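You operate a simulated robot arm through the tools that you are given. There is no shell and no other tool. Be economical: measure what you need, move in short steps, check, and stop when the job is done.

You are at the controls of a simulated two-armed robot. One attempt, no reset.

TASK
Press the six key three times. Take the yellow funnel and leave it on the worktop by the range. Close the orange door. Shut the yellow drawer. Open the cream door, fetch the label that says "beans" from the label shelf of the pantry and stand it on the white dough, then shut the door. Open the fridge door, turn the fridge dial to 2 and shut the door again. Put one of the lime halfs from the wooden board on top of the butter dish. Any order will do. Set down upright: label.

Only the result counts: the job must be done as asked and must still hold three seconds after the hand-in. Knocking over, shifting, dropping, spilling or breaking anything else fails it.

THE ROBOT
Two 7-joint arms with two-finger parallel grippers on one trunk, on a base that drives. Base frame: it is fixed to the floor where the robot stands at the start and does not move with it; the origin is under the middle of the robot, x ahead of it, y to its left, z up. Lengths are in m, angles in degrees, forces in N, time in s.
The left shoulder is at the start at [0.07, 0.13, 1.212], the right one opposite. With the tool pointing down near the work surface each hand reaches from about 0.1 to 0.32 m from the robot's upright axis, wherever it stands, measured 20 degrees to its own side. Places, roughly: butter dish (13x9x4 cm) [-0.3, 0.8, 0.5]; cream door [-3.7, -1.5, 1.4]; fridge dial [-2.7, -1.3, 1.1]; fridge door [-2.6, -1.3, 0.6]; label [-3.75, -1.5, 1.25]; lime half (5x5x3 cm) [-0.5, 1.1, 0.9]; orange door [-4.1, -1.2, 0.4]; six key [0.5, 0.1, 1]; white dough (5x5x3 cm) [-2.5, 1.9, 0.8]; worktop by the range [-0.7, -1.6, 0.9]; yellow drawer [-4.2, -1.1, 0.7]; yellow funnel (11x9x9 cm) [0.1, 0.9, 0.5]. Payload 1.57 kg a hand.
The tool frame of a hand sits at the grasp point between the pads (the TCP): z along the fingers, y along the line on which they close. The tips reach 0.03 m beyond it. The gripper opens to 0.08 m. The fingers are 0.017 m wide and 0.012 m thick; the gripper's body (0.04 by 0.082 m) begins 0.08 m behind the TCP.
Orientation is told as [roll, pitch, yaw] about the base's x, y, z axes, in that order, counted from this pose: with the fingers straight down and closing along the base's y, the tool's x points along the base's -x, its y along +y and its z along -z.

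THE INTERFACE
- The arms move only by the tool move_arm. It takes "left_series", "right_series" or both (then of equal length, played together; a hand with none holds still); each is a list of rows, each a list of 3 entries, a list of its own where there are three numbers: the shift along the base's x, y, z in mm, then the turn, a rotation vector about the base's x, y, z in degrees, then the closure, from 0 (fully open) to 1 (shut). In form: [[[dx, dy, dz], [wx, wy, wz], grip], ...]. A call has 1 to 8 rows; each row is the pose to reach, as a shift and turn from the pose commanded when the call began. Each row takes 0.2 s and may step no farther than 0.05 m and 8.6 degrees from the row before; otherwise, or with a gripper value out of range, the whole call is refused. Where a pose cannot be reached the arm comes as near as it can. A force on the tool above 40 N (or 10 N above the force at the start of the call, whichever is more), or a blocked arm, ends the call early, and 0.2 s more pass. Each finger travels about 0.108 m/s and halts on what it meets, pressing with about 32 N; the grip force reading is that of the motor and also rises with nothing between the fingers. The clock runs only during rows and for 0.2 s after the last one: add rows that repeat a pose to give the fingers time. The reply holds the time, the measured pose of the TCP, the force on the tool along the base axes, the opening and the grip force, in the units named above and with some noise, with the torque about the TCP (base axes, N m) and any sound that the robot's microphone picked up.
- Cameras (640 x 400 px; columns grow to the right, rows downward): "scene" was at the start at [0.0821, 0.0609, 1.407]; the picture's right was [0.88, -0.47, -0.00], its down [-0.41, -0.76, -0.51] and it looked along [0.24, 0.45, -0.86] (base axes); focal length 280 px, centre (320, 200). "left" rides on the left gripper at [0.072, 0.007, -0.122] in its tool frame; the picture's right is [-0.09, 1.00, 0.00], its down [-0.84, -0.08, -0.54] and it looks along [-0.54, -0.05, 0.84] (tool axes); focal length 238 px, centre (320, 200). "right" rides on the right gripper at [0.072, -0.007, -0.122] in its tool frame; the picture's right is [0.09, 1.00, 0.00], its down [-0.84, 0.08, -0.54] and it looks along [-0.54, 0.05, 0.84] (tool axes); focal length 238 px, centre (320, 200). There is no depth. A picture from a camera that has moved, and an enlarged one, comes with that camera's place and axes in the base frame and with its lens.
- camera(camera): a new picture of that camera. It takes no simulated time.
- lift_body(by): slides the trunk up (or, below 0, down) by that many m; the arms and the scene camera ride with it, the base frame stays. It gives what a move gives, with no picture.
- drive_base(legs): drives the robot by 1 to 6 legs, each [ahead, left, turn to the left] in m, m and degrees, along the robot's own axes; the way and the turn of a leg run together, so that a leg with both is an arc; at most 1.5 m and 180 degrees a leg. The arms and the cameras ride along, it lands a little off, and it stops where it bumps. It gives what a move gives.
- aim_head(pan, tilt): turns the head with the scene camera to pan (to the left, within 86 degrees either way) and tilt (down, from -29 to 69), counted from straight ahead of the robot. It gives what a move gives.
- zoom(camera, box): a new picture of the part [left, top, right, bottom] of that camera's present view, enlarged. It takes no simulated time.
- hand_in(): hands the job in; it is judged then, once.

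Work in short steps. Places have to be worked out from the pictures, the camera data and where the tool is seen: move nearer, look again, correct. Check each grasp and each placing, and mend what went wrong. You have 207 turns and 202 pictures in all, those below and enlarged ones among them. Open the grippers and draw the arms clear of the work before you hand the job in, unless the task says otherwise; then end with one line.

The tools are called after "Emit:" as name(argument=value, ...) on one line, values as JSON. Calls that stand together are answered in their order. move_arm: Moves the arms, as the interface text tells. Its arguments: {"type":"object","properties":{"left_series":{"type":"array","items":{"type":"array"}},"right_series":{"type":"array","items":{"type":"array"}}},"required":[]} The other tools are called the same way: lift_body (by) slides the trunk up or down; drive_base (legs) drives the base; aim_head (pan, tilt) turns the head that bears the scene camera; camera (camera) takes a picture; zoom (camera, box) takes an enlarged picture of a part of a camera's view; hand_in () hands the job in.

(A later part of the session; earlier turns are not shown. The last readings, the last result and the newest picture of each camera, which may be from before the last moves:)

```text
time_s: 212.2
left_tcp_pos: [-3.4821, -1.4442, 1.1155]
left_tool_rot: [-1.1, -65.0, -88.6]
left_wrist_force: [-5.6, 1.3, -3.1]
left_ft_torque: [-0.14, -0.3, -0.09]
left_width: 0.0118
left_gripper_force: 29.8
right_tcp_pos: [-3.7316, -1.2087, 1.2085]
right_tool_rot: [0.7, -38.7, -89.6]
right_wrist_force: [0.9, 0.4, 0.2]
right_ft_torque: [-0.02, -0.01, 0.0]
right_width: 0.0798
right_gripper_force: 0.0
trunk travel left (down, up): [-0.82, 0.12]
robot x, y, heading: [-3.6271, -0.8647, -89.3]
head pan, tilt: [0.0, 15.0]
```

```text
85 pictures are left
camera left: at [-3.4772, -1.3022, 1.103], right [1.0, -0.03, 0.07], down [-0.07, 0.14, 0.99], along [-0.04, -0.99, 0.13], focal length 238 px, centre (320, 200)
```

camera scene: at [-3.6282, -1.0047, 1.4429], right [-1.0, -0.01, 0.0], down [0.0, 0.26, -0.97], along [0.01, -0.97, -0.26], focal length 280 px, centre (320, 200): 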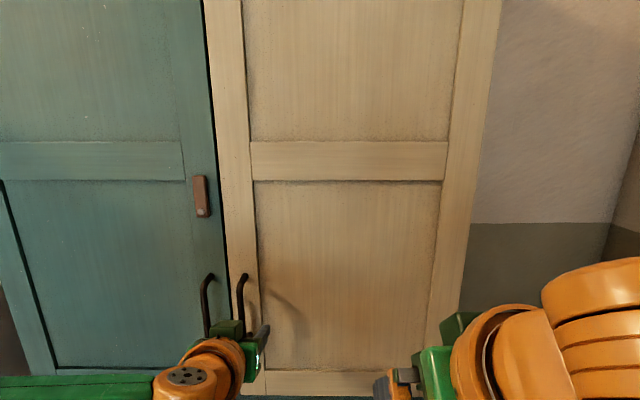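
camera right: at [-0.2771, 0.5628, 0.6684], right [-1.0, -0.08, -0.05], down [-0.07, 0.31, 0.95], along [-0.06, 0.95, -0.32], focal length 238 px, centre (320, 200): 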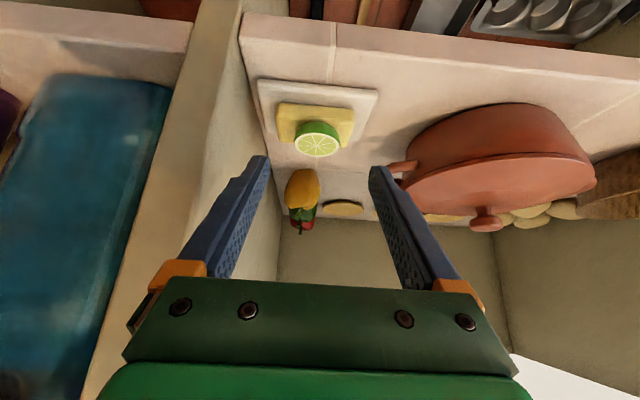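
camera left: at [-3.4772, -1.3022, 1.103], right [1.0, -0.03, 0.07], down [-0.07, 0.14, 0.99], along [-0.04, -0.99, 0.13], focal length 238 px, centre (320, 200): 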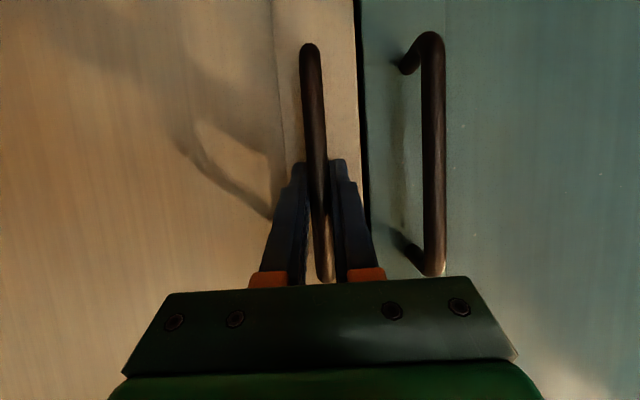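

Gripped. I pull the door along its arc (hinge near x -3.86).

Emit:
move_arm(left_series=[[[0, 20, 0], [0, 0, 3], 1], [[-2, 45, 0], [0, 0, 6], 1], [[-6, 70, 0], [0, 0, 9], 1], [[-12, 95, 0], [0, 0, 12], 1], [[-20, 120, 0], [0, 0, 15], 1]])

Emit:
camera(camera="scene")

```text
time_s: 213.3
left_tcp_pos: [-3.5078, -1.329, 1.1169]
left_tool_rot: [0.4, -64.6, -75.6]
left_wrist_force: [-35.6, -13.4, -9.1]
left_ft_torque: [-0.47, -0.1, 0.25]
left_width: 0.0118
left_gripper_force: 28.9
left hand out of reach, approached as far as the arm can: row 5
right_tcp_pos: [-3.7477, -1.2176, 1.2037]
right_tool_rot: [1.7, -38.2, -90.2]
right_wrist_force: [-0.1, -0.9, 0.3]
right_ft_torque: [0.02, 0.04, -0.02]
right_width: 0.0799
right_gripper_force: 0.0
trunk travel left (down, up): [-0.82, 0.12]
robot x, y, heading: [-3.6287, -0.8634, -89.6]
head pan, tilt: [0.0, 15.0]
```

```text
84 pictures are left
camera scene: at [-3.649, -1.016, 1.4412], right [-1.0, -0.01, -0.02], down [0.01, 0.27, -0.96], along [0.01, -0.96, -0.27], focal length 280 px, centre (320, 200)
```

scene: 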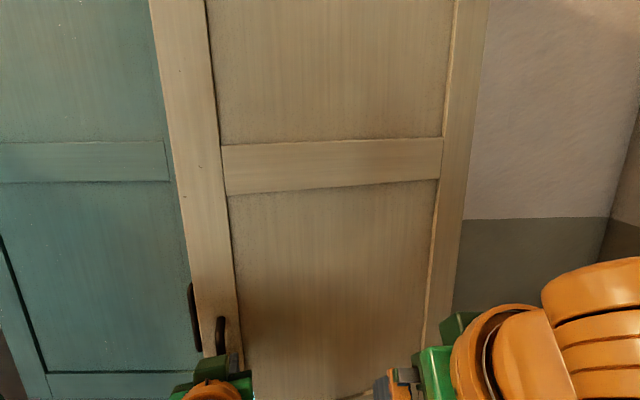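

The door is open about 18°. I continue opening by driving the base back along the arc while holding the handle.

Emit:
drive_base(legs=[[-0.06, -0.035, 0], [-0.06, -0.045, 0]])

Emit:
camera(camera="scene")

Emit:
camera(camera="left")

```text
time_s: 215.0
left_tcp_pos: [-3.5782, -1.2102, 1.1183]
left_tool_rot: [-0.1, -64.7, -74.2]
left_wrist_force: [-20.5, -19.5, -0.5]
left_ft_torque: [-0.5, 0.14, 0.17]
left_width: 0.0121
left_gripper_force: 29.1
right_tcp_pos: [-3.821, -1.0988, 1.2048]
right_tool_rot: [1.2, -38.2, -89.7]
right_wrist_force: [-0.4, 0.6, 0.2]
right_ft_torque: [0.02, -0.01, 0.0]
right_width: 0.08
right_gripper_force: 0.1
trunk travel left (down, up): [-0.82, 0.12]
robot x, y, heading: [-3.7143, -0.7443, -89.6]
head pan, tilt: [0.0, 15.0]
```

```text
83 pictures are left
camera scene: at [-3.7213, -0.8971, 1.4417], right [-1.0, -0.01, -0.01], down [0.01, 0.27, -0.96], along [0.02, -0.96, -0.27], focal length 280 px, centre (320, 200)
```

scene: 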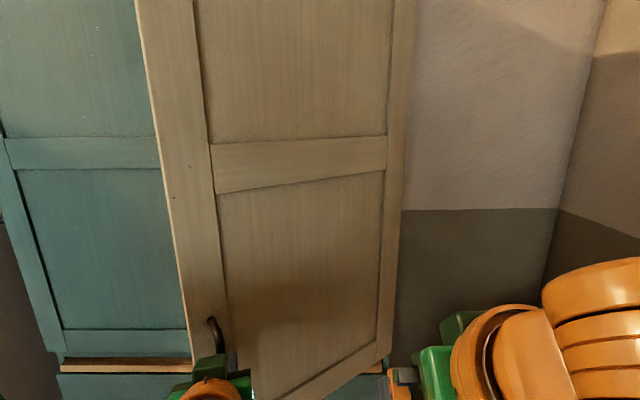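

```text
82 pictures are left
camera left: at [-3.6116, -1.072, 1.1046], right [0.97, 0.23, 0.08], down [-0.11, 0.11, 0.99], along [0.22, -0.97, 0.13], focal length 238 px, centre (320, 200)
```

left: 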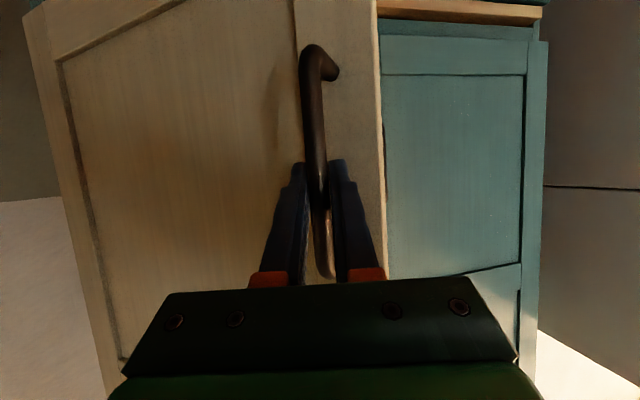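

The door is open about 43°. I release the handle, go around the free edge, and push from the inside.

Emit:
move_arm(left_series=[[[0, 0, 0], [0, 0, 0], 0.6], [[0, 0, 0], [0, 0, 0], 0.3], [[10, 25, 0], [0, 0, 0], 0.3], [[25, 60, 0], [0, 0, 0], 0.3], [[60, 75, 0], [0, 0, 0], 0.6], [[100, 75, 0], [0, 0, 0], 1], [[135, 65, 0], [0, 0, 0], 1], [[150, 40, 0], [0, 0, 0], 1]])

Emit:
camera(camera="scene")

Emit:
camera(camera="left")

```text
time_s: 216.8
left_tcp_pos: [-3.4183, -1.1587, 1.1196]
left_tool_rot: [-2.0, -65.1, -72.8]
left_wrist_force: [-0.1, 0.5, 0.2]
left_ft_torque: [0.0, -0.01, 0.0]
left_width: 0.0
left_gripper_force: 21.4
left hand out of reach, approached as far as the arm can: row 4, 5, 6, 7
right_tcp_pos: [-3.8085, -1.0871, 1.2084]
right_tool_rot: [0.4, -38.8, -89.2]
right_wrist_force: [-0.3, -0.7, -0.4]
right_ft_torque: [-0.03, 0.04, 0.02]
right_width: 0.0797
right_gripper_force: 0.1
trunk travel left (down, up): [-0.82, 0.12]
robot x, y, heading: [-3.7112, -0.7448, -89.5]
head pan, tilt: [0.0, 15.0]
```

```text
81 pictures are left
camera scene: at [-3.707, -0.8837, 1.443], right [-1.0, -0.01, 0.0], down [0.0, 0.26, -0.97], along [0.01, -0.97, -0.26], focal length 280 px, centre (320, 200)
```

scene: 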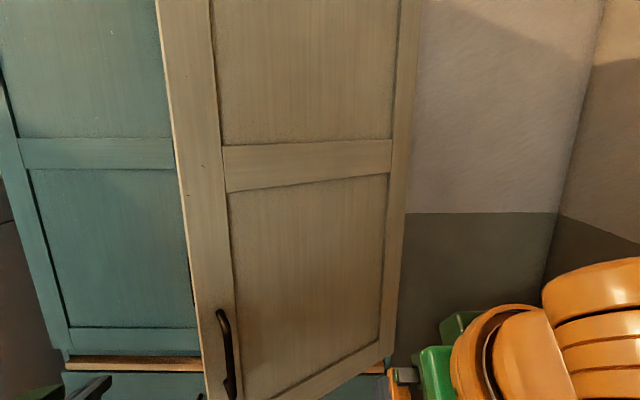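

```text
80 pictures are left
camera left: at [-3.4502, -1.0213, 1.1059], right [0.97, 0.23, 0.07], down [-0.1, 0.12, 0.99], along [0.22, -0.97, 0.14], focal length 238 px, centre (320, 200)
```

left: 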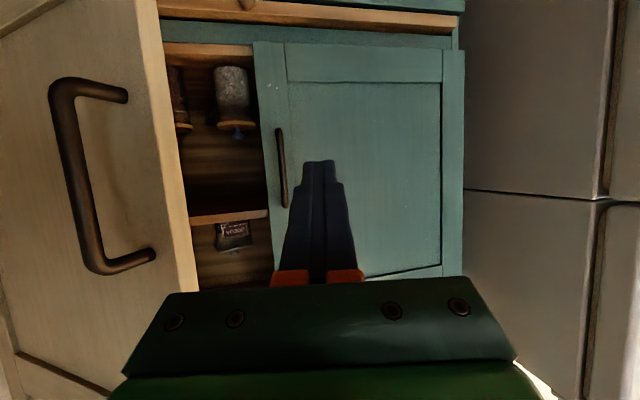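

The interior with the labels shows now. I put the closed fingers behind the door's edge, then turn the base right to sweep the door open.

Emit:
move_arm(left_series=[[[-5, -40, 0], [0, 0, 0], 1], [[-15, -80, 0], [0, 0, 0], 1], [[-30, -120, 0], [0, 0, 0], 1], [[-60, -125, 0], [0, 0, -5], 1], [[-90, -125, 0], [0, 0, -10], 1], [[-120, -125, 0], [0, 0, -15], 1], [[-130, -125, 0], [0, 0, -15], 1]])

Emit:
drive_base(legs=[[0, 0, -25]])

Emit:
camera(camera="scene")

Emit:
camera(camera="left")

```text
time_s: 218.3
left_tcp_pos: [-3.5198, -1.2701, 1.1215]
left_tool_rot: [-3.4, -65.5, -85.1]
left_wrist_force: [28.0, 20.8, -4.7]
left_ft_torque: [-0.94, 0.24, -1.82]
left_width: 0.0
left_gripper_force: 21.6
right_tcp_pos: [-3.7916, -1.0757, 1.2136]
right_tool_rot: [-0.4, -39.4, -88.1]
right_wrist_force: [-0.2, 0.4, 0.7]
right_ft_torque: [-0.02, 0.01, 0.04]
right_width: 0.08
right_gripper_force: 0.1
trunk travel left (down, up): [-0.82, 0.12]
robot x, y, heading: [-3.7101, -0.7386, -88.6]
head pan, tilt: [0.0, 15.0]
stopped in row 7 (left hand): the force on the tool passed its limit at 57 N (the readings are from after the stop); the commanded pose is now the measured one
```

```text
time_s: 219.0
left_tcp_pos: [-3.5164, -1.2729, 1.122]
left_tool_rot: [-2.5, -65.6, -85.1]
left_wrist_force: [19.2, 15.1, 6.7]
left_ft_torque: [-0.31, 0.55, -1.4]
left_width: 0.0
left_gripper_force: 20.6
right_tcp_pos: [-3.7943, -1.0786, 1.2133]
right_tool_rot: [-0.1, -39.3, -88.1]
right_wrist_force: [0.6, 0.2, -0.7]
right_ft_torque: [-0.02, 0.02, -0.01]
right_width: 0.0799
right_gripper_force: 0.1
trunk travel left (down, up): [-0.82, 0.12]
robot x, y, heading: [-3.7059, -0.7426, -88.6]
head pan, tilt: [0.0, 15.0]
stopped in leg 1: the force on the tool passed its limit at 51 N (the readings are from after the stop); the commanded pose is now the measured one
```

```text
79 pictures are left
camera scene: at [-3.6923, -0.8711, 1.4442], right [-1.0, -0.03, 0.01], down [-0.02, 0.25, -0.97], along [0.02, -0.97, -0.25], focal length 280 px, centre (320, 200)
```

scene: 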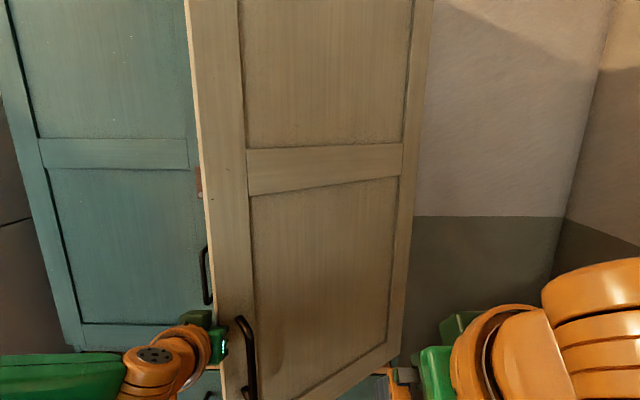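

```text
78 pictures are left
camera left: at [-3.5175, -1.1306, 1.1069], right [1.0, 0.01, 0.07], down [-0.07, 0.14, 0.99], along [0.0, -0.99, 0.14], focal length 238 px, centre (320, 200)
```

left: 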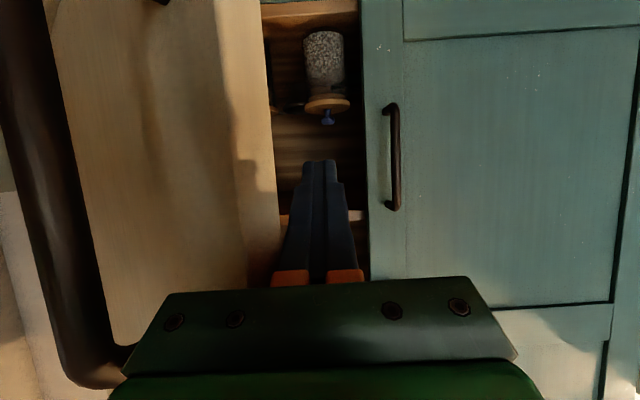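

The wrist is pressing on the handle and edge, and the hinge seems damped. I'll push slowly, going slightly deeper so that the contact is further behind the edge.

Emit:
move_arm(left_series=[[[25, 0, 0], [0, 0, 0], 1], [[40, -35, 0], [0, 0, 0], 1], [[40, -75, 0], [0, 0, 0], 1], [[30, -75, 0], [0, 0, 0], 1], [[20, -75, 0], [0, 0, 0], 1], [[12, -75, 0], [0, 0, 0], 1], [[4, -75, 0], [0, 0, 0], 1], [[-4, -75, 0], [0, 0, 0], 1]])

Emit:
camera(camera="scene")

Emit:
camera(camera="left")

```text
time_s: 220.1
left_tcp_pos: [-3.4719, -1.3477, 1.1194]
left_tool_rot: [-1.8, -65.3, -84.3]
left_wrist_force: [31.1, 12.9, -0.3]
left_ft_torque: [-0.36, 0.35, -1.76]
left_width: 0.0
left_gripper_force: 21.5
left hand out of reach, approached as far as the arm can: row 5
right_tcp_pos: [-3.7888, -1.0819, 1.2116]
right_tool_rot: [-0.2, -39.1, -87.7]
right_wrist_force: [-0.7, 0.4, 0.2]
right_ft_torque: [0.03, -0.04, 0.04]
right_width: 0.08
right_gripper_force: 0.0
trunk travel left (down, up): [-0.82, 0.12]
robot x, y, heading: [-3.7075, -0.7414, -88.0]
head pan, tilt: [0.0, 15.0]
stopped in row 5 (left hand): the force on the tool passed its limit at 42 N (the readings are from after the stop); the commanded pose is now the measured one
```

```text
77 pictures are left
camera scene: at [-3.6894, -0.8751, 1.4435], right [-1.0, -0.03, 0.01], down [-0.02, 0.25, -0.97], along [0.03, -0.97, -0.25], focal length 280 px, centre (320, 200)
```

scene: 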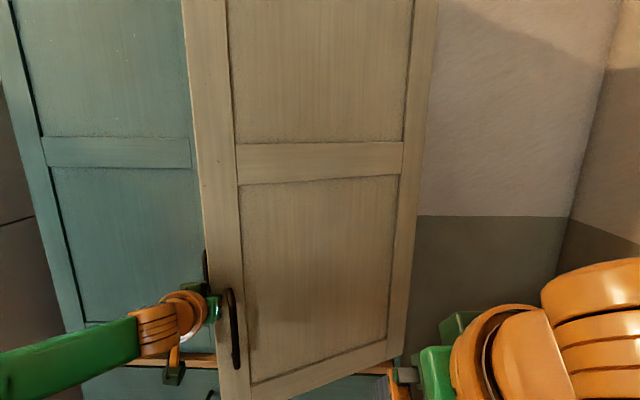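

```text
76 pictures are left
camera left: at [-3.4761, -1.2055, 1.1052], right [1.0, 0.03, 0.07], down [-0.07, 0.14, 0.99], along [0.02, -0.99, 0.14], focal length 238 px, centre (320, 200)
```

left: 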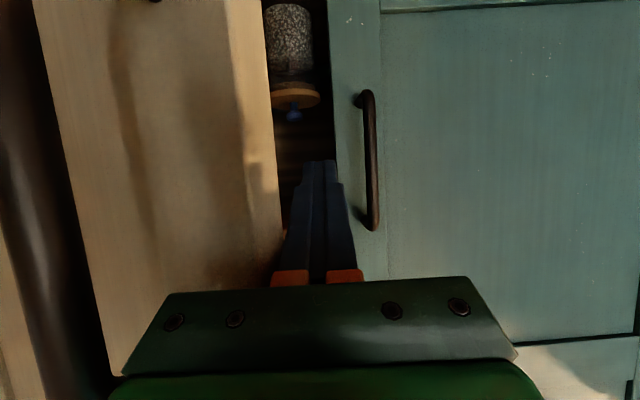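

The door has swung back to about 27°: the wide gripper body pushed on its edge. Re-gripping the handle worked smoothly before, so I'll do that again and pull further; first I back the hand out.

Emit:
move_arm(left_series=[[[25, 10, 0], [0, 0, 0], 1], [[40, 45, 0], [0, 0, 0], 1], [[40, 90, 0], [0, 0, 5], 0.8], [[40, 135, 0], [0, 0, 10], 0.5], [[10, 160, 0], [0, 0, 15], 0.4], [[-30, 160, 0], [0, 0, 20], 0.4], [[-70, 160, 0], [0, 0, 22], 0.4], [[-100, 150, 0], [0, 0, 22], 0.4]])

Emit:
camera(camera="left")

Emit:
camera(camera="scene")

```text
time_s: 221.9
left_tcp_pos: [-3.5344, -1.1903, 1.128]
left_tool_rot: [-0.9, -65.0, -64.1]
left_wrist_force: [0.1, -0.2, 0.1]
left_ft_torque: [-0.01, -0.01, 0.01]
left_width: 0.0479
left_gripper_force: 0.0
left hand out of reach, approached as far as the arm can: row 7, 8
right_tcp_pos: [-3.8029, -1.088, 1.2099]
right_tool_rot: [0.5, -38.7, -88.5]
right_wrist_force: [-1.1, -0.7, 0.1]
right_ft_torque: [-0.01, 0.04, 0.01]
right_width: 0.0799
right_gripper_force: 0.1
trunk travel left (down, up): [-0.82, 0.12]
robot x, y, heading: [-3.7066, -0.7399, -88.5]
head pan, tilt: [0.0, 15.0]
```

```text
75 pictures are left
camera left: at [-3.5884, -1.0599, 1.1144], right [0.92, 0.38, 0.08], down [-0.12, 0.09, 0.99], along [0.37, -0.92, 0.13], focal length 238 px, centre (320, 200)
```

left: 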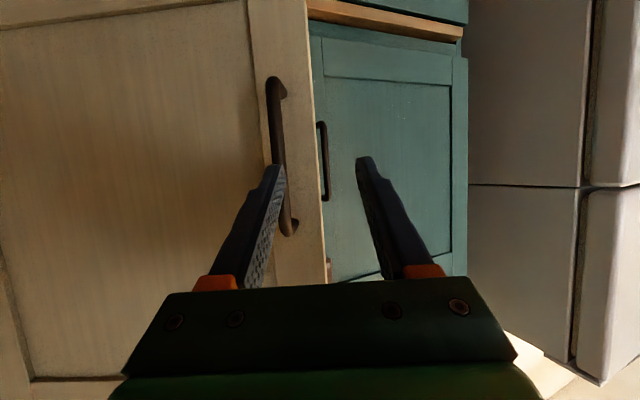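

```text
74 pictures are left
camera scene: at [-3.7036, -0.8816, 1.4431], right [-1.0, -0.03, 0.0], down [-0.01, 0.26, -0.97], along [0.03, -0.97, -0.26], focal length 280 px, centre (320, 200)
```

scene: 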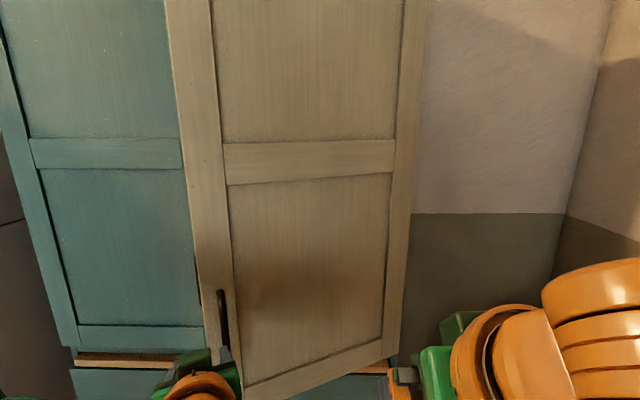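

The handle bar is at (-3.536, -1.277), as predicted. I shift the base 5 cm right so the approach runs straight along the tool, then advance.

Emit:
drive_base(legs=[[0, -0.05, 0]])

Emit:
camera(camera="left")

```text
time_s: 222.8
left_tcp_pos: [-3.5784, -1.1927, 1.1266]
left_tool_rot: [-1.8, -64.7, -63.4]
left_wrist_force: [0.8, 0.4, -0.3]
left_ft_torque: [-0.02, 0.03, -0.03]
left_width: 0.0479
left_gripper_force: 0.0
right_tcp_pos: [-3.8461, -1.0894, 1.2088]
right_tool_rot: [0.0, -38.7, -88.1]
right_wrist_force: [1.2, 0.8, 0.4]
right_ft_torque: [0.0, 0.04, -0.03]
right_width: 0.0802
right_gripper_force: 0.1
trunk travel left (down, up): [-0.82, 0.12]
robot x, y, heading: [-3.7592, -0.7411, -88.4]
head pan, tilt: [0.0, 15.0]
```

```text
73 pictures are left
camera left: at [-3.633, -1.0627, 1.1131], right [0.92, 0.39, 0.07], down [-0.11, 0.09, 0.99], along [0.37, -0.92, 0.13], focal length 238 px, centre (320, 200)
```

left: 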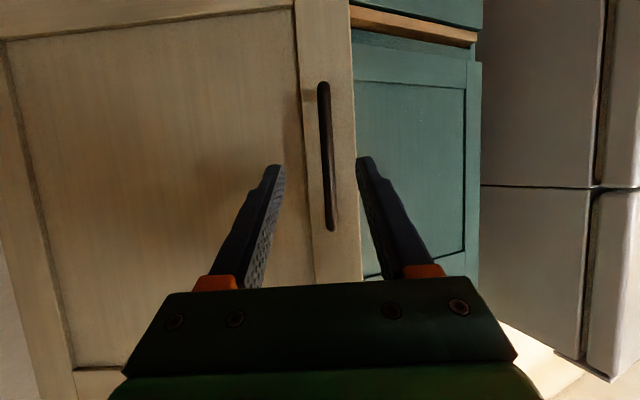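

The bar is centred between the fingers. I advance along the tool direction and close.

Emit:
move_arm(left_series=[[[12, -24, 0], [0, 0, 0], 0.4], [[24, -48, 0], [0, 0, 0], 0.4], [[34, -68, -2], [0, 0, 0], 0.4], [[40, -80, -4], [0, 0, 0], 0.4], [[40, -80, -4], [0, 0, 0], 0.7], [[40, -80, -4], [0, 0, 0], 1], [[40, -80, -4], [0, 0, 0], 1]])

Emit:
camera(camera="left")

```text
time_s: 224.4
left_tcp_pos: [-3.5367, -1.2704, 1.1221]
left_tool_rot: [-1.8, -64.8, -63.0]
left_wrist_force: [14.7, 9.4, -2.3]
left_ft_torque: [0.17, -0.47, -0.03]
left_width: 0.0119
left_gripper_force: 29.4
right_tcp_pos: [-3.845, -1.0856, 1.2109]
right_tool_rot: [0.0, -39.0, -88.0]
right_wrist_force: [0.0, -0.3, 0.1]
right_ft_torque: [-0.01, -0.03, -0.03]
right_width: 0.0802
right_gripper_force: 0.1
trunk travel left (down, up): [-0.82, 0.12]
robot x, y, heading: [-3.7571, -0.743, -88.3]
head pan, tilt: [0.0, 15.0]
```

```text
72 pictures are left
camera left: at [-3.5913, -1.1398, 1.1086], right [0.92, 0.39, 0.07], down [-0.12, 0.1, 0.99], along [0.38, -0.92, 0.13], focal length 238 px, centre (320, 200)
```

left: 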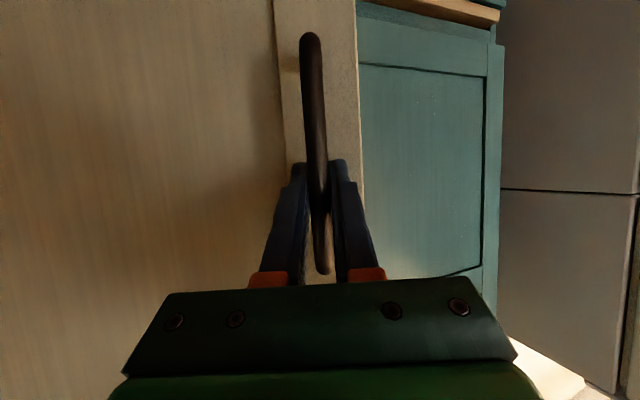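

Gripped. I pull along the arc with the base to about 58°.

Emit:
drive_base(legs=[[-0.034, -0.024, 0], [-0.032, -0.028, 0], [-0.032, -0.036, 0], [-0.03, -0.043, 0], [-0.014, -0.025, 0]])

Emit:
camera(camera="scene")

Emit:
camera(camera="left")

```text
time_s: 226.0
left_tcp_pos: [-3.59, -1.1984, 1.1234]
left_tool_rot: [-1.0, -64.8, -63.2]
left_wrist_force: [10.5, 10.5, 9.4]
left_ft_torque: [0.6, -0.1, 0.06]
left_width: 0.0119
left_gripper_force: 29.5
right_tcp_pos: [-3.9043, -1.0146, 1.2132]
right_tool_rot: [0.4, -39.3, -88.1]
right_wrist_force: [-0.7, 1.1, -1.0]
right_ft_torque: [-0.04, 0.0, 0.0]
right_width: 0.0802
right_gripper_force: 0.0
trunk travel left (down, up): [-0.82, 0.12]
robot x, y, heading: [-3.8132, -0.6729, -87.8]
head pan, tilt: [0.0, 15.0]
stopped in leg 3: the force on the tool passed its limit at 43 N (the readings are from after the stop); the commanded pose is now the measured one
```

```text
71 pictures are left
camera scene: at [-3.8051, -0.8083, 1.4439], right [-1.0, -0.03, 0.0], down [-0.01, 0.25, -0.97], along [0.03, -0.97, -0.25], focal length 280 px, centre (320, 200)
```

scene: 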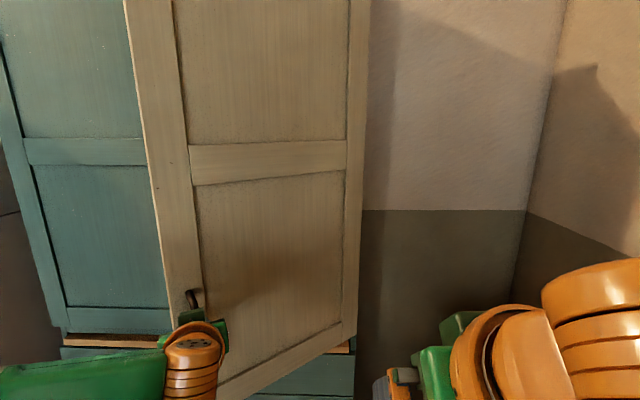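

```text
70 pictures are left
camera left: at [-3.6473, -1.0683, 1.1096], right [0.91, 0.4, 0.08], down [-0.12, 0.09, 0.99], along [0.39, -0.91, 0.13], focal length 238 px, centre (320, 200)
```

left: 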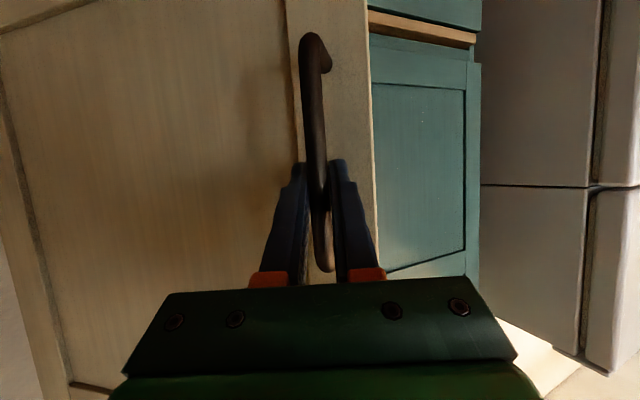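

41° so far; the pull needs to go slightly more outward. I continue.

Emit:
drive_base(legs=[[-0.025, -0.021, 0], [-0.024, -0.024, 0], [-0.02, -0.026, 0], [-0.017, -0.028, 0]])

Emit:
camera(camera="scene")

```text
time_s: 228.2
left_tcp_pos: [-3.6913, -1.121, 1.1202]
left_tool_rot: [-1.3, -64.7, -63.2]
left_wrist_force: [4.8, 8.1, 1.9]
left_ft_torque: [-0.37, -0.11, -0.25]
left_width: 0.012
left_gripper_force: 28.8
right_tcp_pos: [-4.0018, -0.9356, 1.2116]
right_tool_rot: [-0.1, -38.9, -88.0]
right_wrist_force: [-0.2, -0.6, 0.6]
right_ft_torque: [0.01, 0.03, -0.03]
right_width: 0.08
right_gripper_force: 0.0
trunk travel left (down, up): [-0.82, 0.12]
robot x, y, heading: [-3.9154, -0.5932, -88.3]
head pan, tilt: [0.0, 15.0]
```

```text
69 pictures are left
camera scene: at [-3.9021, -0.7305, 1.4435], right [-1.0, -0.03, 0.01], down [-0.01, 0.26, -0.97], along [0.03, -0.97, -0.26], focal length 280 px, centre (320, 200)
```

scene: 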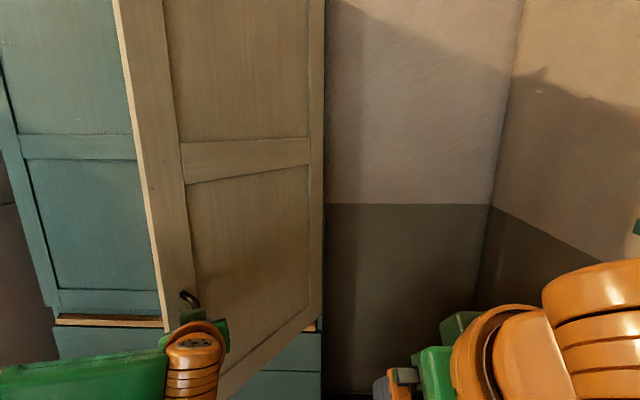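

60° now. I finish with the arm to about 75°.

Emit:
move_arm(left_series=[[[-17, 8, 0], [0, 0, 3], 1], [[-35, 15, 0], [0, 0, 6], 1], [[-54, 21, 0], [0, 0, 9], 1], [[-74, 27, 0], [0, 0, 12], 1], [[-90, 30, 0], [0, 0, 14], 1], [[-90, 30, 0], [0, 0, 14], 1]])

Emit:
camera(camera="left")

```text
time_s: 229.0
left_tcp_pos: [-3.7133, -1.1058, 1.1223]
left_tool_rot: [-0.2, -64.1, -57.8]
left_wrist_force: [-15.2, -33.0, -5.0]
left_ft_torque: [0.14, 0.32, -0.01]
left_width: 0.0116
left_gripper_force: 29.3
left hand out of reach, approached as far as the arm can: row 1, 2, 3, 4
right_tcp_pos: [-4.0178, -0.9603, 1.2035]
right_tool_rot: [1.0, -37.7, -89.5]
right_wrist_force: [0.0, 0.3, -0.4]
right_ft_torque: [-0.04, 0.0, -0.03]
right_width: 0.0798
right_gripper_force: 0.0
trunk travel left (down, up): [-0.82, 0.12]
robot x, y, heading: [-3.9172, -0.5978, -89.0]
head pan, tilt: [0.0, 15.0]
stopped in row 4 (left hand): the force on the tool passed its limit at 43 N (the readings are from after the stop); the commanded pose is now the measured one
```

```text
68 pictures are left
camera left: at [-3.7831, -0.9829, 1.1104], right [0.87, 0.49, 0.08], down [-0.13, 0.06, 0.99], along [0.48, -0.87, 0.12], focal length 238 px, centre (320, 200)
```

left: 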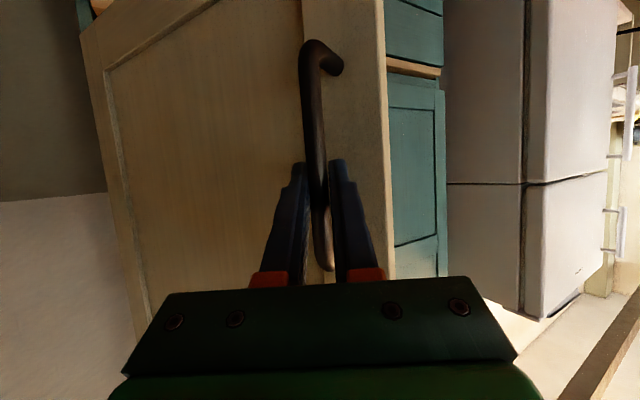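

About 65° open. I release and back away along the tool axis so as not to drag the handle.

Emit:
move_arm(left_series=[[[0, 0, 0], [0, 0, 0], 0.7], [[0, 0, 0], [0, 0, 0], 0.4], [[0, 0, 0], [0, 0, 0], 0.3]])

Emit:
drive_base(legs=[[-0.09, -0.05, 0]])

Emit:
camera(camera="left")

Emit:
camera(camera="scene")

```text
time_s: 229.8
left_tcp_pos: [-3.7023, -1.0863, 1.1297]
left_tool_rot: [-1.5, -64.7, -55.9]
left_wrist_force: [0.4, -0.3, -0.2]
left_ft_torque: [-0.01, -0.02, -0.02]
left_width: 0.0559
left_gripper_force: 0.0
right_tcp_pos: [-4.0111, -0.9417, 1.2089]
right_tool_rot: [0.4, -38.6, -88.7]
right_wrist_force: [-0.2, -0.2, 0.7]
right_ft_torque: [0.01, -0.01, -0.02]
right_width: 0.0799
right_gripper_force: 0.0
trunk travel left (down, up): [-0.82, 0.12]
robot x, y, heading: [-3.9115, -0.5947, -88.8]
head pan, tilt: [0.0, 15.0]
```

```text
time_s: 231.0
left_tcp_pos: [-3.7525, -0.9996, 1.1266]
left_tool_rot: [-1.4, -64.6, -56.0]
left_wrist_force: [0.2, -0.6, -0.7]
left_ft_torque: [0.03, 0.0, 0.03]
left_width: 0.0559
left_gripper_force: 0.1
right_tcp_pos: [-4.0607, -0.8547, 1.2084]
right_tool_rot: [0.4, -38.6, -88.6]
right_wrist_force: [0.2, -0.1, -0.4]
right_ft_torque: [0.02, 0.01, 0.03]
right_width: 0.0799
right_gripper_force: 0.1
trunk travel left (down, up): [-0.82, 0.12]
robot x, y, heading: [-3.9676, -0.5061, -89.1]
head pan, tilt: [0.0, 15.0]
```

```text
67 pictures are left
camera left: at [-3.8254, -0.8778, 1.1143], right [0.86, 0.51, 0.07], down [-0.13, 0.07, 0.99], along [0.5, -0.86, 0.13], focal length 238 px, centre (320, 200)
```

left: 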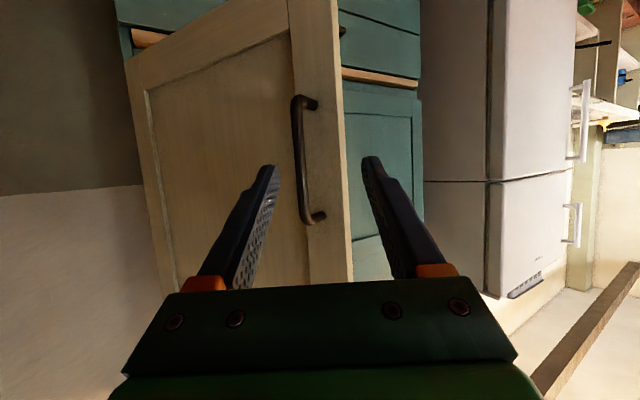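

```text
66 pictures are left
camera scene: at [-3.9602, -0.6522, 1.4424], right [-1.0, -0.02, 0.0], down [-0.01, 0.26, -0.96], along [0.02, -0.96, -0.26], focal length 280 px, centre (320, 200)
```

scene: 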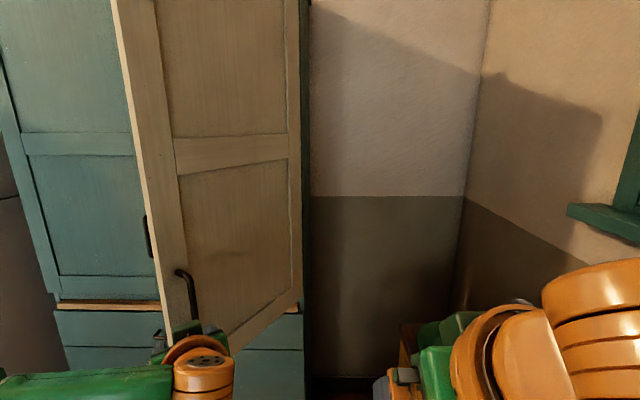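

I go around to the open side: move left and turn toward the opening for a look inside.

Emit:
drive_base(legs=[[0, 0.7, 0], [0, 0, -28]])

Emit:
aim_head(pan=0, tilt=15)

Emit:
camera(camera="scene")

```text
time_s: 236.2
left_tcp_pos: [-3.3105, -1.0234, 1.129]
left_tool_rot: [-1.5, -64.7, -83.4]
left_wrist_force: [0.3, -0.1, 0.1]
left_ft_torque: [-0.01, 0.0, 0.0]
left_width: 0.0561
left_gripper_force: 0.0
right_tcp_pos: [-3.5165, -0.7532, 1.2091]
right_tool_rot: [0.5, -38.9, -116.4]
right_wrist_force: [0.0, -0.1, -0.1]
right_ft_torque: [0.0, -0.02, -0.03]
right_width: 0.0801
right_gripper_force: 0.0
trunk travel left (down, up): [-0.82, 0.12]
robot x, y, heading: [-3.2716, -0.4923, -116.3]
head pan, tilt: [0.0, 15.0]
```

```text
time_s: 236.8
left_tcp_pos: [-3.3115, -1.0241, 1.1296]
left_tool_rot: [-1.4, -64.7, -83.4]
left_wrist_force: [-0.8, 0.8, -0.3]
left_ft_torque: [0.04, 0.01, 0.03]
left_width: 0.056
left_gripper_force: 0.1
right_tcp_pos: [-3.5163, -0.7536, 1.2091]
right_tool_rot: [0.5, -38.8, -116.2]
right_wrist_force: [-0.2, 0.5, 0.2]
right_ft_torque: [0.0, -0.03, 0.03]
right_width: 0.0802
right_gripper_force: 0.1
trunk travel left (down, up): [-0.82, 0.12]
robot x, y, heading: [-3.2722, -0.491, -116.4]
head pan, tilt: [0.0, 15.0]
```

```text
65 pictures are left
camera scene: at [-3.3348, -0.6181, 1.4429], right [-0.9, 0.44, 0.0], down [0.11, 0.23, -0.97], along [-0.43, -0.87, -0.26], focal length 280 px, centre (320, 200)
```

scene: 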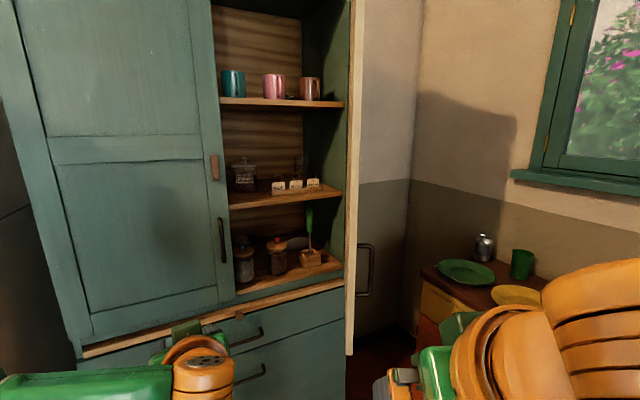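

Excellent: the cupboard is well open and three label stands sit on the middle shelf. I zoom in.

Emit:
zoom(camera="scene", box=[220, 140, 350, 215])

```text
4.92 times, centred on (285, 178) of scene
camera zoom: at [-3.3348, -0.6181, 1.4429], right [-0.9, 0.44, 0.0], down [0.11, 0.23, -0.97], along [-0.43, -0.87, -0.26], focal length 1379 px, centre (492, 311)
```

zoom: 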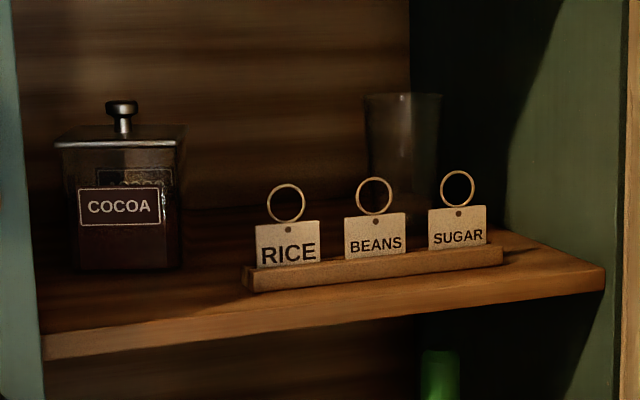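

BEANS is the middle label: ring centre about (-3.692, -1.533, 1.267), neighbours 6.5 cm away, rail parallel to x. I'll grip its ring from the front with the left hand; first I retract the right hand, raise the left, and look again from nearer.

Emit:
move_arm(left_series=[[[0, 0, 25], [0, 0, 0], 0.3], [[0, 0, 50], [-2, 0, -1], 0.44], [[0, 0, 75], [-4, 0, -2], 0.44], [[0, 0, 100], [-6, 0, -4], 0.44], [[0, 0, 125], [-8, 0, -6], 0.44], [[0, 0, 140], [-8, 0, -6], 0.44]], right_series=[[[9, 18, 0], [6, -3, 0], 0], [[18, 36, 0], [12, -6, 0], 0], [[27, 54, 0], [18, -9, 0], 0], [[36, 72, 0], [24, -12, 0], 0], [[45, 90, 0], [30, -14.5, 0], 0], [[53, 108, 0], [34, -16.5, 0], 0]])

Emit:
drive_base(legs=[[0.4, -0.117, 0]])

Emit:
camera(camera="scene")

Emit:
camera(camera="left")

```text
time_s: 238.2
left_tcp_pos: [-3.3089, -1.023, 1.2695]
left_tool_rot: [-3.2, -72.8, -87.8]
left_wrist_force: [0.5, -0.1, 0.5]
left_ft_torque: [0.04, 0.0, -0.01]
left_width: 0.0448
left_gripper_force: 0.1
right_tcp_pos: [-3.4641, -0.6442, 1.2091]
right_tool_rot: [0.2, -1.0, -116.2]
right_wrist_force: [-0.2, 1.2, -0.1]
right_ft_torque: [-0.02, 0.0, -0.03]
right_width: 0.0796
right_gripper_force: 0.0
trunk travel left (down, up): [-0.82, 0.12]
robot x, y, heading: [-3.2742, -0.4912, -116.3]
head pan, tilt: [0.0, 15.0]
```

```text
time_s: 240.7
left_tcp_pos: [-3.5944, -1.3308, 1.2696]
left_tool_rot: [-3.3, -72.7, -87.6]
left_wrist_force: [0.1, 0.2, -0.4]
left_ft_torque: [-0.02, 0.02, 0.01]
left_width: 0.0447
left_gripper_force: 0.1
right_tcp_pos: [-3.7471, -0.9512, 1.2081]
right_tool_rot: [0.2, -1.0, -116.3]
right_wrist_force: [-0.1, 0.4, 0.2]
right_ft_torque: [-0.03, 0.01, -0.01]
right_width: 0.0801
right_gripper_force: 0.0
trunk travel left (down, up): [-0.82, 0.12]
robot x, y, heading: [-3.5558, -0.8031, -116.2]
head pan, tilt: [0.0, 15.0]
```

```text
63 pictures are left
camera scene: at [-3.6181, -0.9243, 1.4432], right [-0.9, 0.44, 0.0], down [0.11, 0.23, -0.97], along [-0.43, -0.87, -0.26], focal length 280 px, centre (320, 200)
```

scene: 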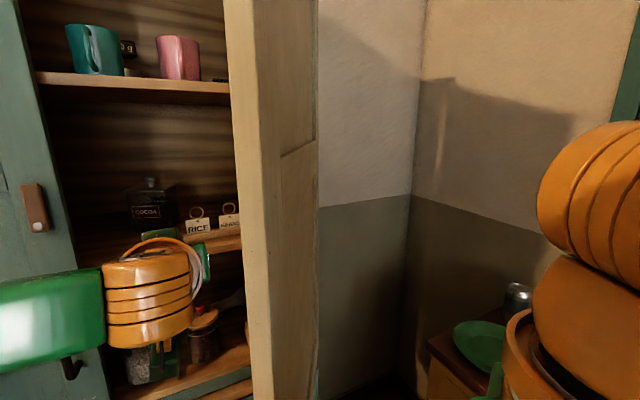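

```text
62 pictures are left
camera left: at [-3.5866, -1.1922, 1.2369], right [1.0, -0.04, 0.07], down [-0.06, 0.27, 0.96], along [-0.06, -0.96, 0.27], focal length 238 px, centre (320, 200)
```

left: 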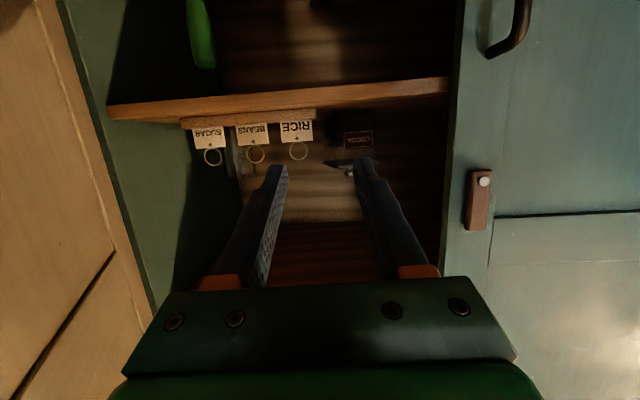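

The door is at about 58°, tight for the forearm. I use the hand, already inside, to nudge the door further open by turning the base right and back again.

Emit:
drive_base(legs=[[0, 0, -12], [0, 0, -12]])

Emit:
camera(camera="left")

Emit:
camera(camera="scene")

```text
time_s: 242.7
left_tcp_pos: [-3.8085, -1.2716, 1.2691]
left_tool_rot: [-3.3, -72.6, -111.7]
left_wrist_force: [0.1, 0.0, -0.1]
left_ft_torque: [0.03, 0.01, -0.01]
left_width: 0.0449
left_gripper_force: 0.0
right_tcp_pos: [-3.7945, -0.8631, 1.2082]
right_tool_rot: [0.1, -1.0, -140.4]
right_wrist_force: [0.3, -0.5, 0.2]
right_ft_torque: [0.01, 0.03, -0.01]
right_width: 0.0799
right_gripper_force: 0.0
trunk travel left (down, up): [-0.82, 0.12]
robot x, y, heading: [-3.5559, -0.8004, -140.4]
head pan, tilt: [0.0, 15.0]
```

```text
61 pictures are left
camera left: at [-3.745, -1.1482, 1.2361], right [0.89, -0.45, 0.07], down [0.06, 0.27, 0.96], along [-0.45, -0.85, 0.27], focal length 238 px, centre (320, 200)
```

left: 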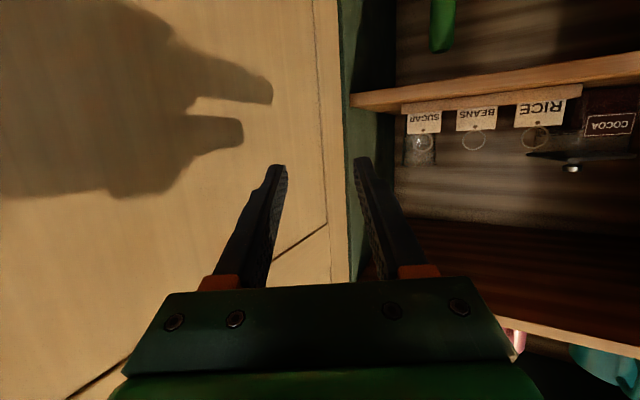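

```text
60 pictures are left
camera scene: at [-3.6653, -0.8904, 1.4429], right [-0.64, 0.77, 0.0], down [0.2, 0.17, -0.97], along [-0.75, -0.61, -0.26], focal length 280 px, centre (320, 200)
```

scene: 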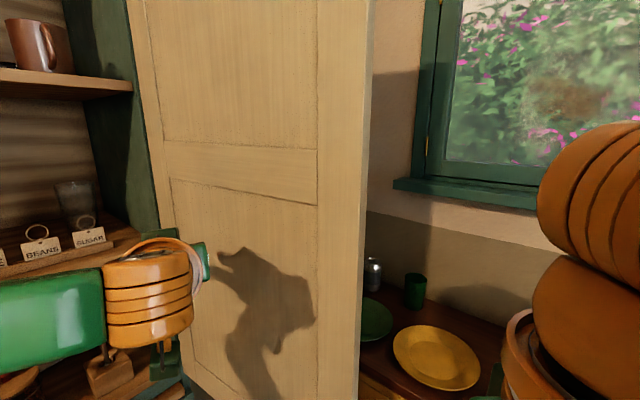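

The door swung wide open. I turn back to heading -116° and move 8 cm closer.

Emit:
drive_base(legs=[[0, 0, 24], [0.08, 0, 0]])

Emit:
camera(camera="left")

Emit:
camera(camera="scene")

```text
time_s: 245.0
left_tcp_pos: [-3.6256, -1.3952, 1.2722]
left_tool_rot: [-3.6, -73.0, -87.2]
left_wrist_force: [0.5, 0.2, 0.1]
left_ft_torque: [-0.03, -0.01, -0.03]
left_width: 0.0449
left_gripper_force: 0.1
right_tcp_pos: [-3.7808, -1.0186, 1.2107]
right_tool_rot: [0.3, -1.3, -116.1]
right_wrist_force: [0.5, 1.0, 0.1]
right_ft_torque: [-0.06, -0.01, 0.02]
right_width: 0.0803
right_gripper_force: 0.0
trunk travel left (down, up): [-0.82, 0.12]
robot x, y, heading: [-3.5962, -0.87, -116.1]
head pan, tilt: [0.0, 15.0]
```

```text
59 pictures are left
camera left: at [-3.6188, -1.2587, 1.2388], right [1.0, -0.04, 0.07], down [-0.06, 0.27, 0.96], along [-0.06, -0.96, 0.27], focal length 238 px, centre (320, 200)
```

left: 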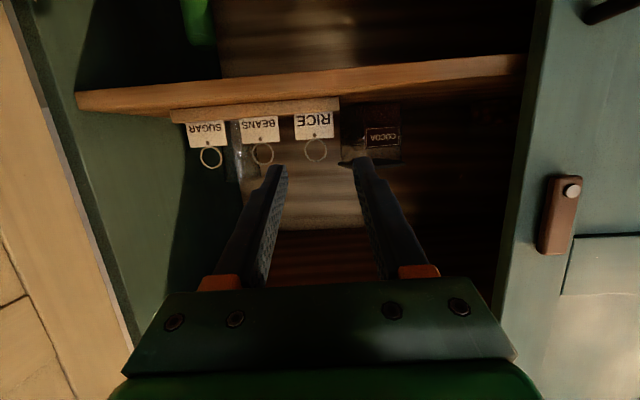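

```text
58 pictures are left
camera scene: at [-3.6511, -0.9899, 1.4438], right [-0.9, 0.44, 0.0], down [0.11, 0.23, -0.97], along [-0.43, -0.87, -0.25], focal length 280 px, centre (320, 200)
```

scene: 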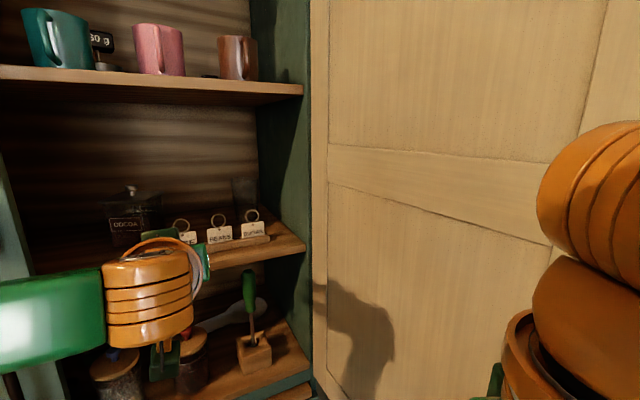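

Ring at about (-3.698, -1.54, 1.263). I align in x at a standoff, then check.

Emit:
move_arm(left_series=[[[-25, 0, -3], [0, 0, 0], 0.44], [[-50, 0, -6], [0, 0, 0], 0.44], [[-72, -20, -7], [0, 0, 0], 0.44], [[-72, -50, -7], [0, 0, 0], 0.44], [[-72, -55, -7], [0, 0, 0], 0.44]])

Emit:
camera(camera="left")

Emit:
zoom(camera="scene", box=[80, 160, 320, 310])

```text
time_s: 246.2
left_tcp_pos: [-3.6475, -1.4404, 1.2416]
left_tool_rot: [-3.3, -72.7, -87.6]
left_wrist_force: [-0.6, 0.0, -0.1]
left_ft_torque: [-0.02, -0.01, 0.01]
left_width: 0.0447
left_gripper_force: 0.1
left hand out of reach, approached as far as the arm can: row 1, 2, 3, 4, 5
right_tcp_pos: [-3.7828, -1.0244, 1.2093]
right_tool_rot: [0.3, -1.0, -116.1]
right_wrist_force: [-0.1, 0.0, 0.3]
right_ft_torque: [-0.03, 0.01, -0.03]
right_width: 0.0799
right_gripper_force: 0.0
trunk travel left (down, up): [-0.82, 0.12]
robot x, y, heading: [-3.592, -0.8716, -116.2]
head pan, tilt: [0.0, 15.0]
```

```text
57 pictures are left
camera left: at [-3.6397, -1.3028, 1.2088], right [1.0, -0.04, 0.07], down [-0.06, 0.27, 0.96], along [-0.06, -0.96, 0.27], focal length 238 px, centre (320, 200)
```

left: 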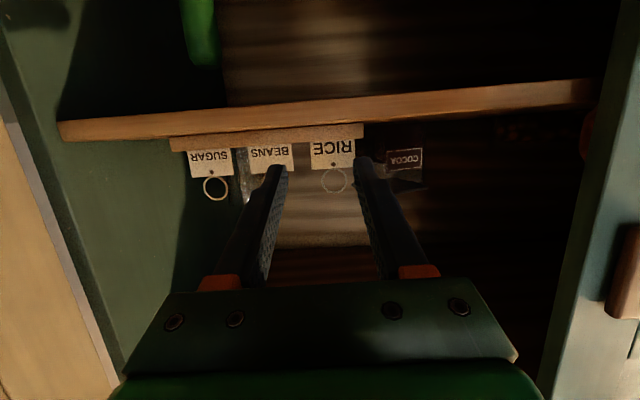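

```text
2.67 times, centred on (200, 235) of scene
camera zoom: at [-3.6541, -0.9973, 1.443], right [-0.9, 0.44, 0.0], down [0.11, 0.23, -0.97], along [-0.43, -0.87, -0.26], focal length 747 px, centre (640, 107)
```

zoom: 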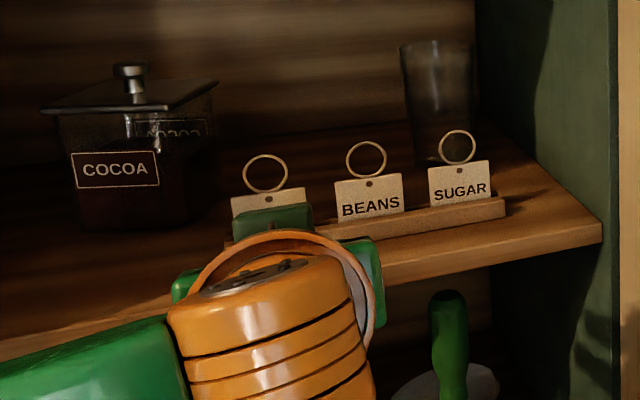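

The joint limits object to the tool being yawed this far outward. I retract, yaw the tool 20° inward (an 18° oblique ring grip is fine), then reposition the base.

Emit:
move_arm(left_series=[[[5, 35, 8], [0, 0, 0], 0.44], [[10, 70, 16], [0, 0, -5], 0.44], [[15, 95, 22], [0, 0, -10], 0.44], [[15, 110, 25], [0, 0, -15], 0.44], [[15, 120, 25], [0, 0, -20], 0.44]])

Emit:
drive_base(legs=[[0.061, 0.055, -2]])

Emit:
camera(camera="left")

```text
time_s: 247.4
left_tcp_pos: [-3.6318, -1.3213, 1.2678]
left_tool_rot: [-3.3, -72.6, -107.6]
left_wrist_force: [0.6, -0.8, 0.4]
left_ft_torque: [0.04, -0.01, 0.02]
left_width: 0.0446
left_gripper_force: 0.0
right_tcp_pos: [-3.7822, -1.0255, 1.2082]
right_tool_rot: [0.2, -1.0, -116.2]
right_wrist_force: [-0.3, 0.1, 1.1]
right_ft_torque: [-0.01, -0.01, 0.04]
right_width: 0.0802
right_gripper_force: 0.0
trunk travel left (down, up): [-0.82, 0.12]
robot x, y, heading: [-3.5908, -0.8675, -116.1]
head pan, tilt: [0.0, 15.0]
```

```text
time_s: 248.5
left_tcp_pos: [-3.628, -1.3854, 1.2732]
left_tool_rot: [-2.1, -73.2, -110.5]
left_wrist_force: [0.6, 0.1, 1.4]
left_ft_torque: [0.04, 0.0, -0.02]
left_width: 0.0449
left_gripper_force: 0.0
right_tcp_pos: [-3.7682, -1.0841, 1.2088]
right_tool_rot: [0.6, -1.5, -118.1]
right_wrist_force: [-0.4, -0.1, 0.0]
right_ft_torque: [0.02, 0.01, 0.01]
right_width: 0.0799
right_gripper_force: 0.1
trunk travel left (down, up): [-0.82, 0.12]
robot x, y, heading: [-3.568, -0.9502, -117.9]
head pan, tilt: [0.0, 15.0]
```

```text
55 pictures are left
camera left: at [-3.5701, -1.2616, 1.239], right [0.91, -0.41, 0.08], down [0.05, 0.28, 0.96], along [-0.41, -0.87, 0.28], focal length 238 px, centre (320, 200)
```

left: 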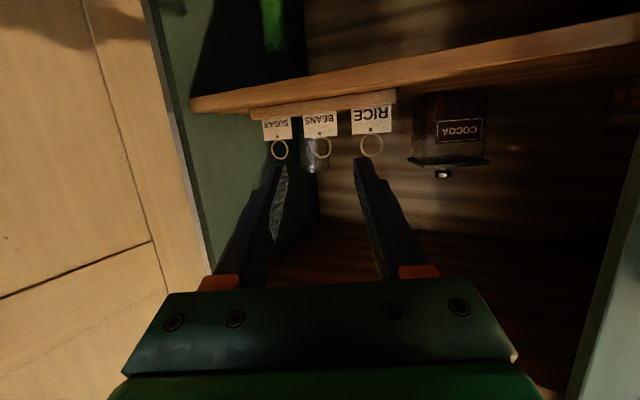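

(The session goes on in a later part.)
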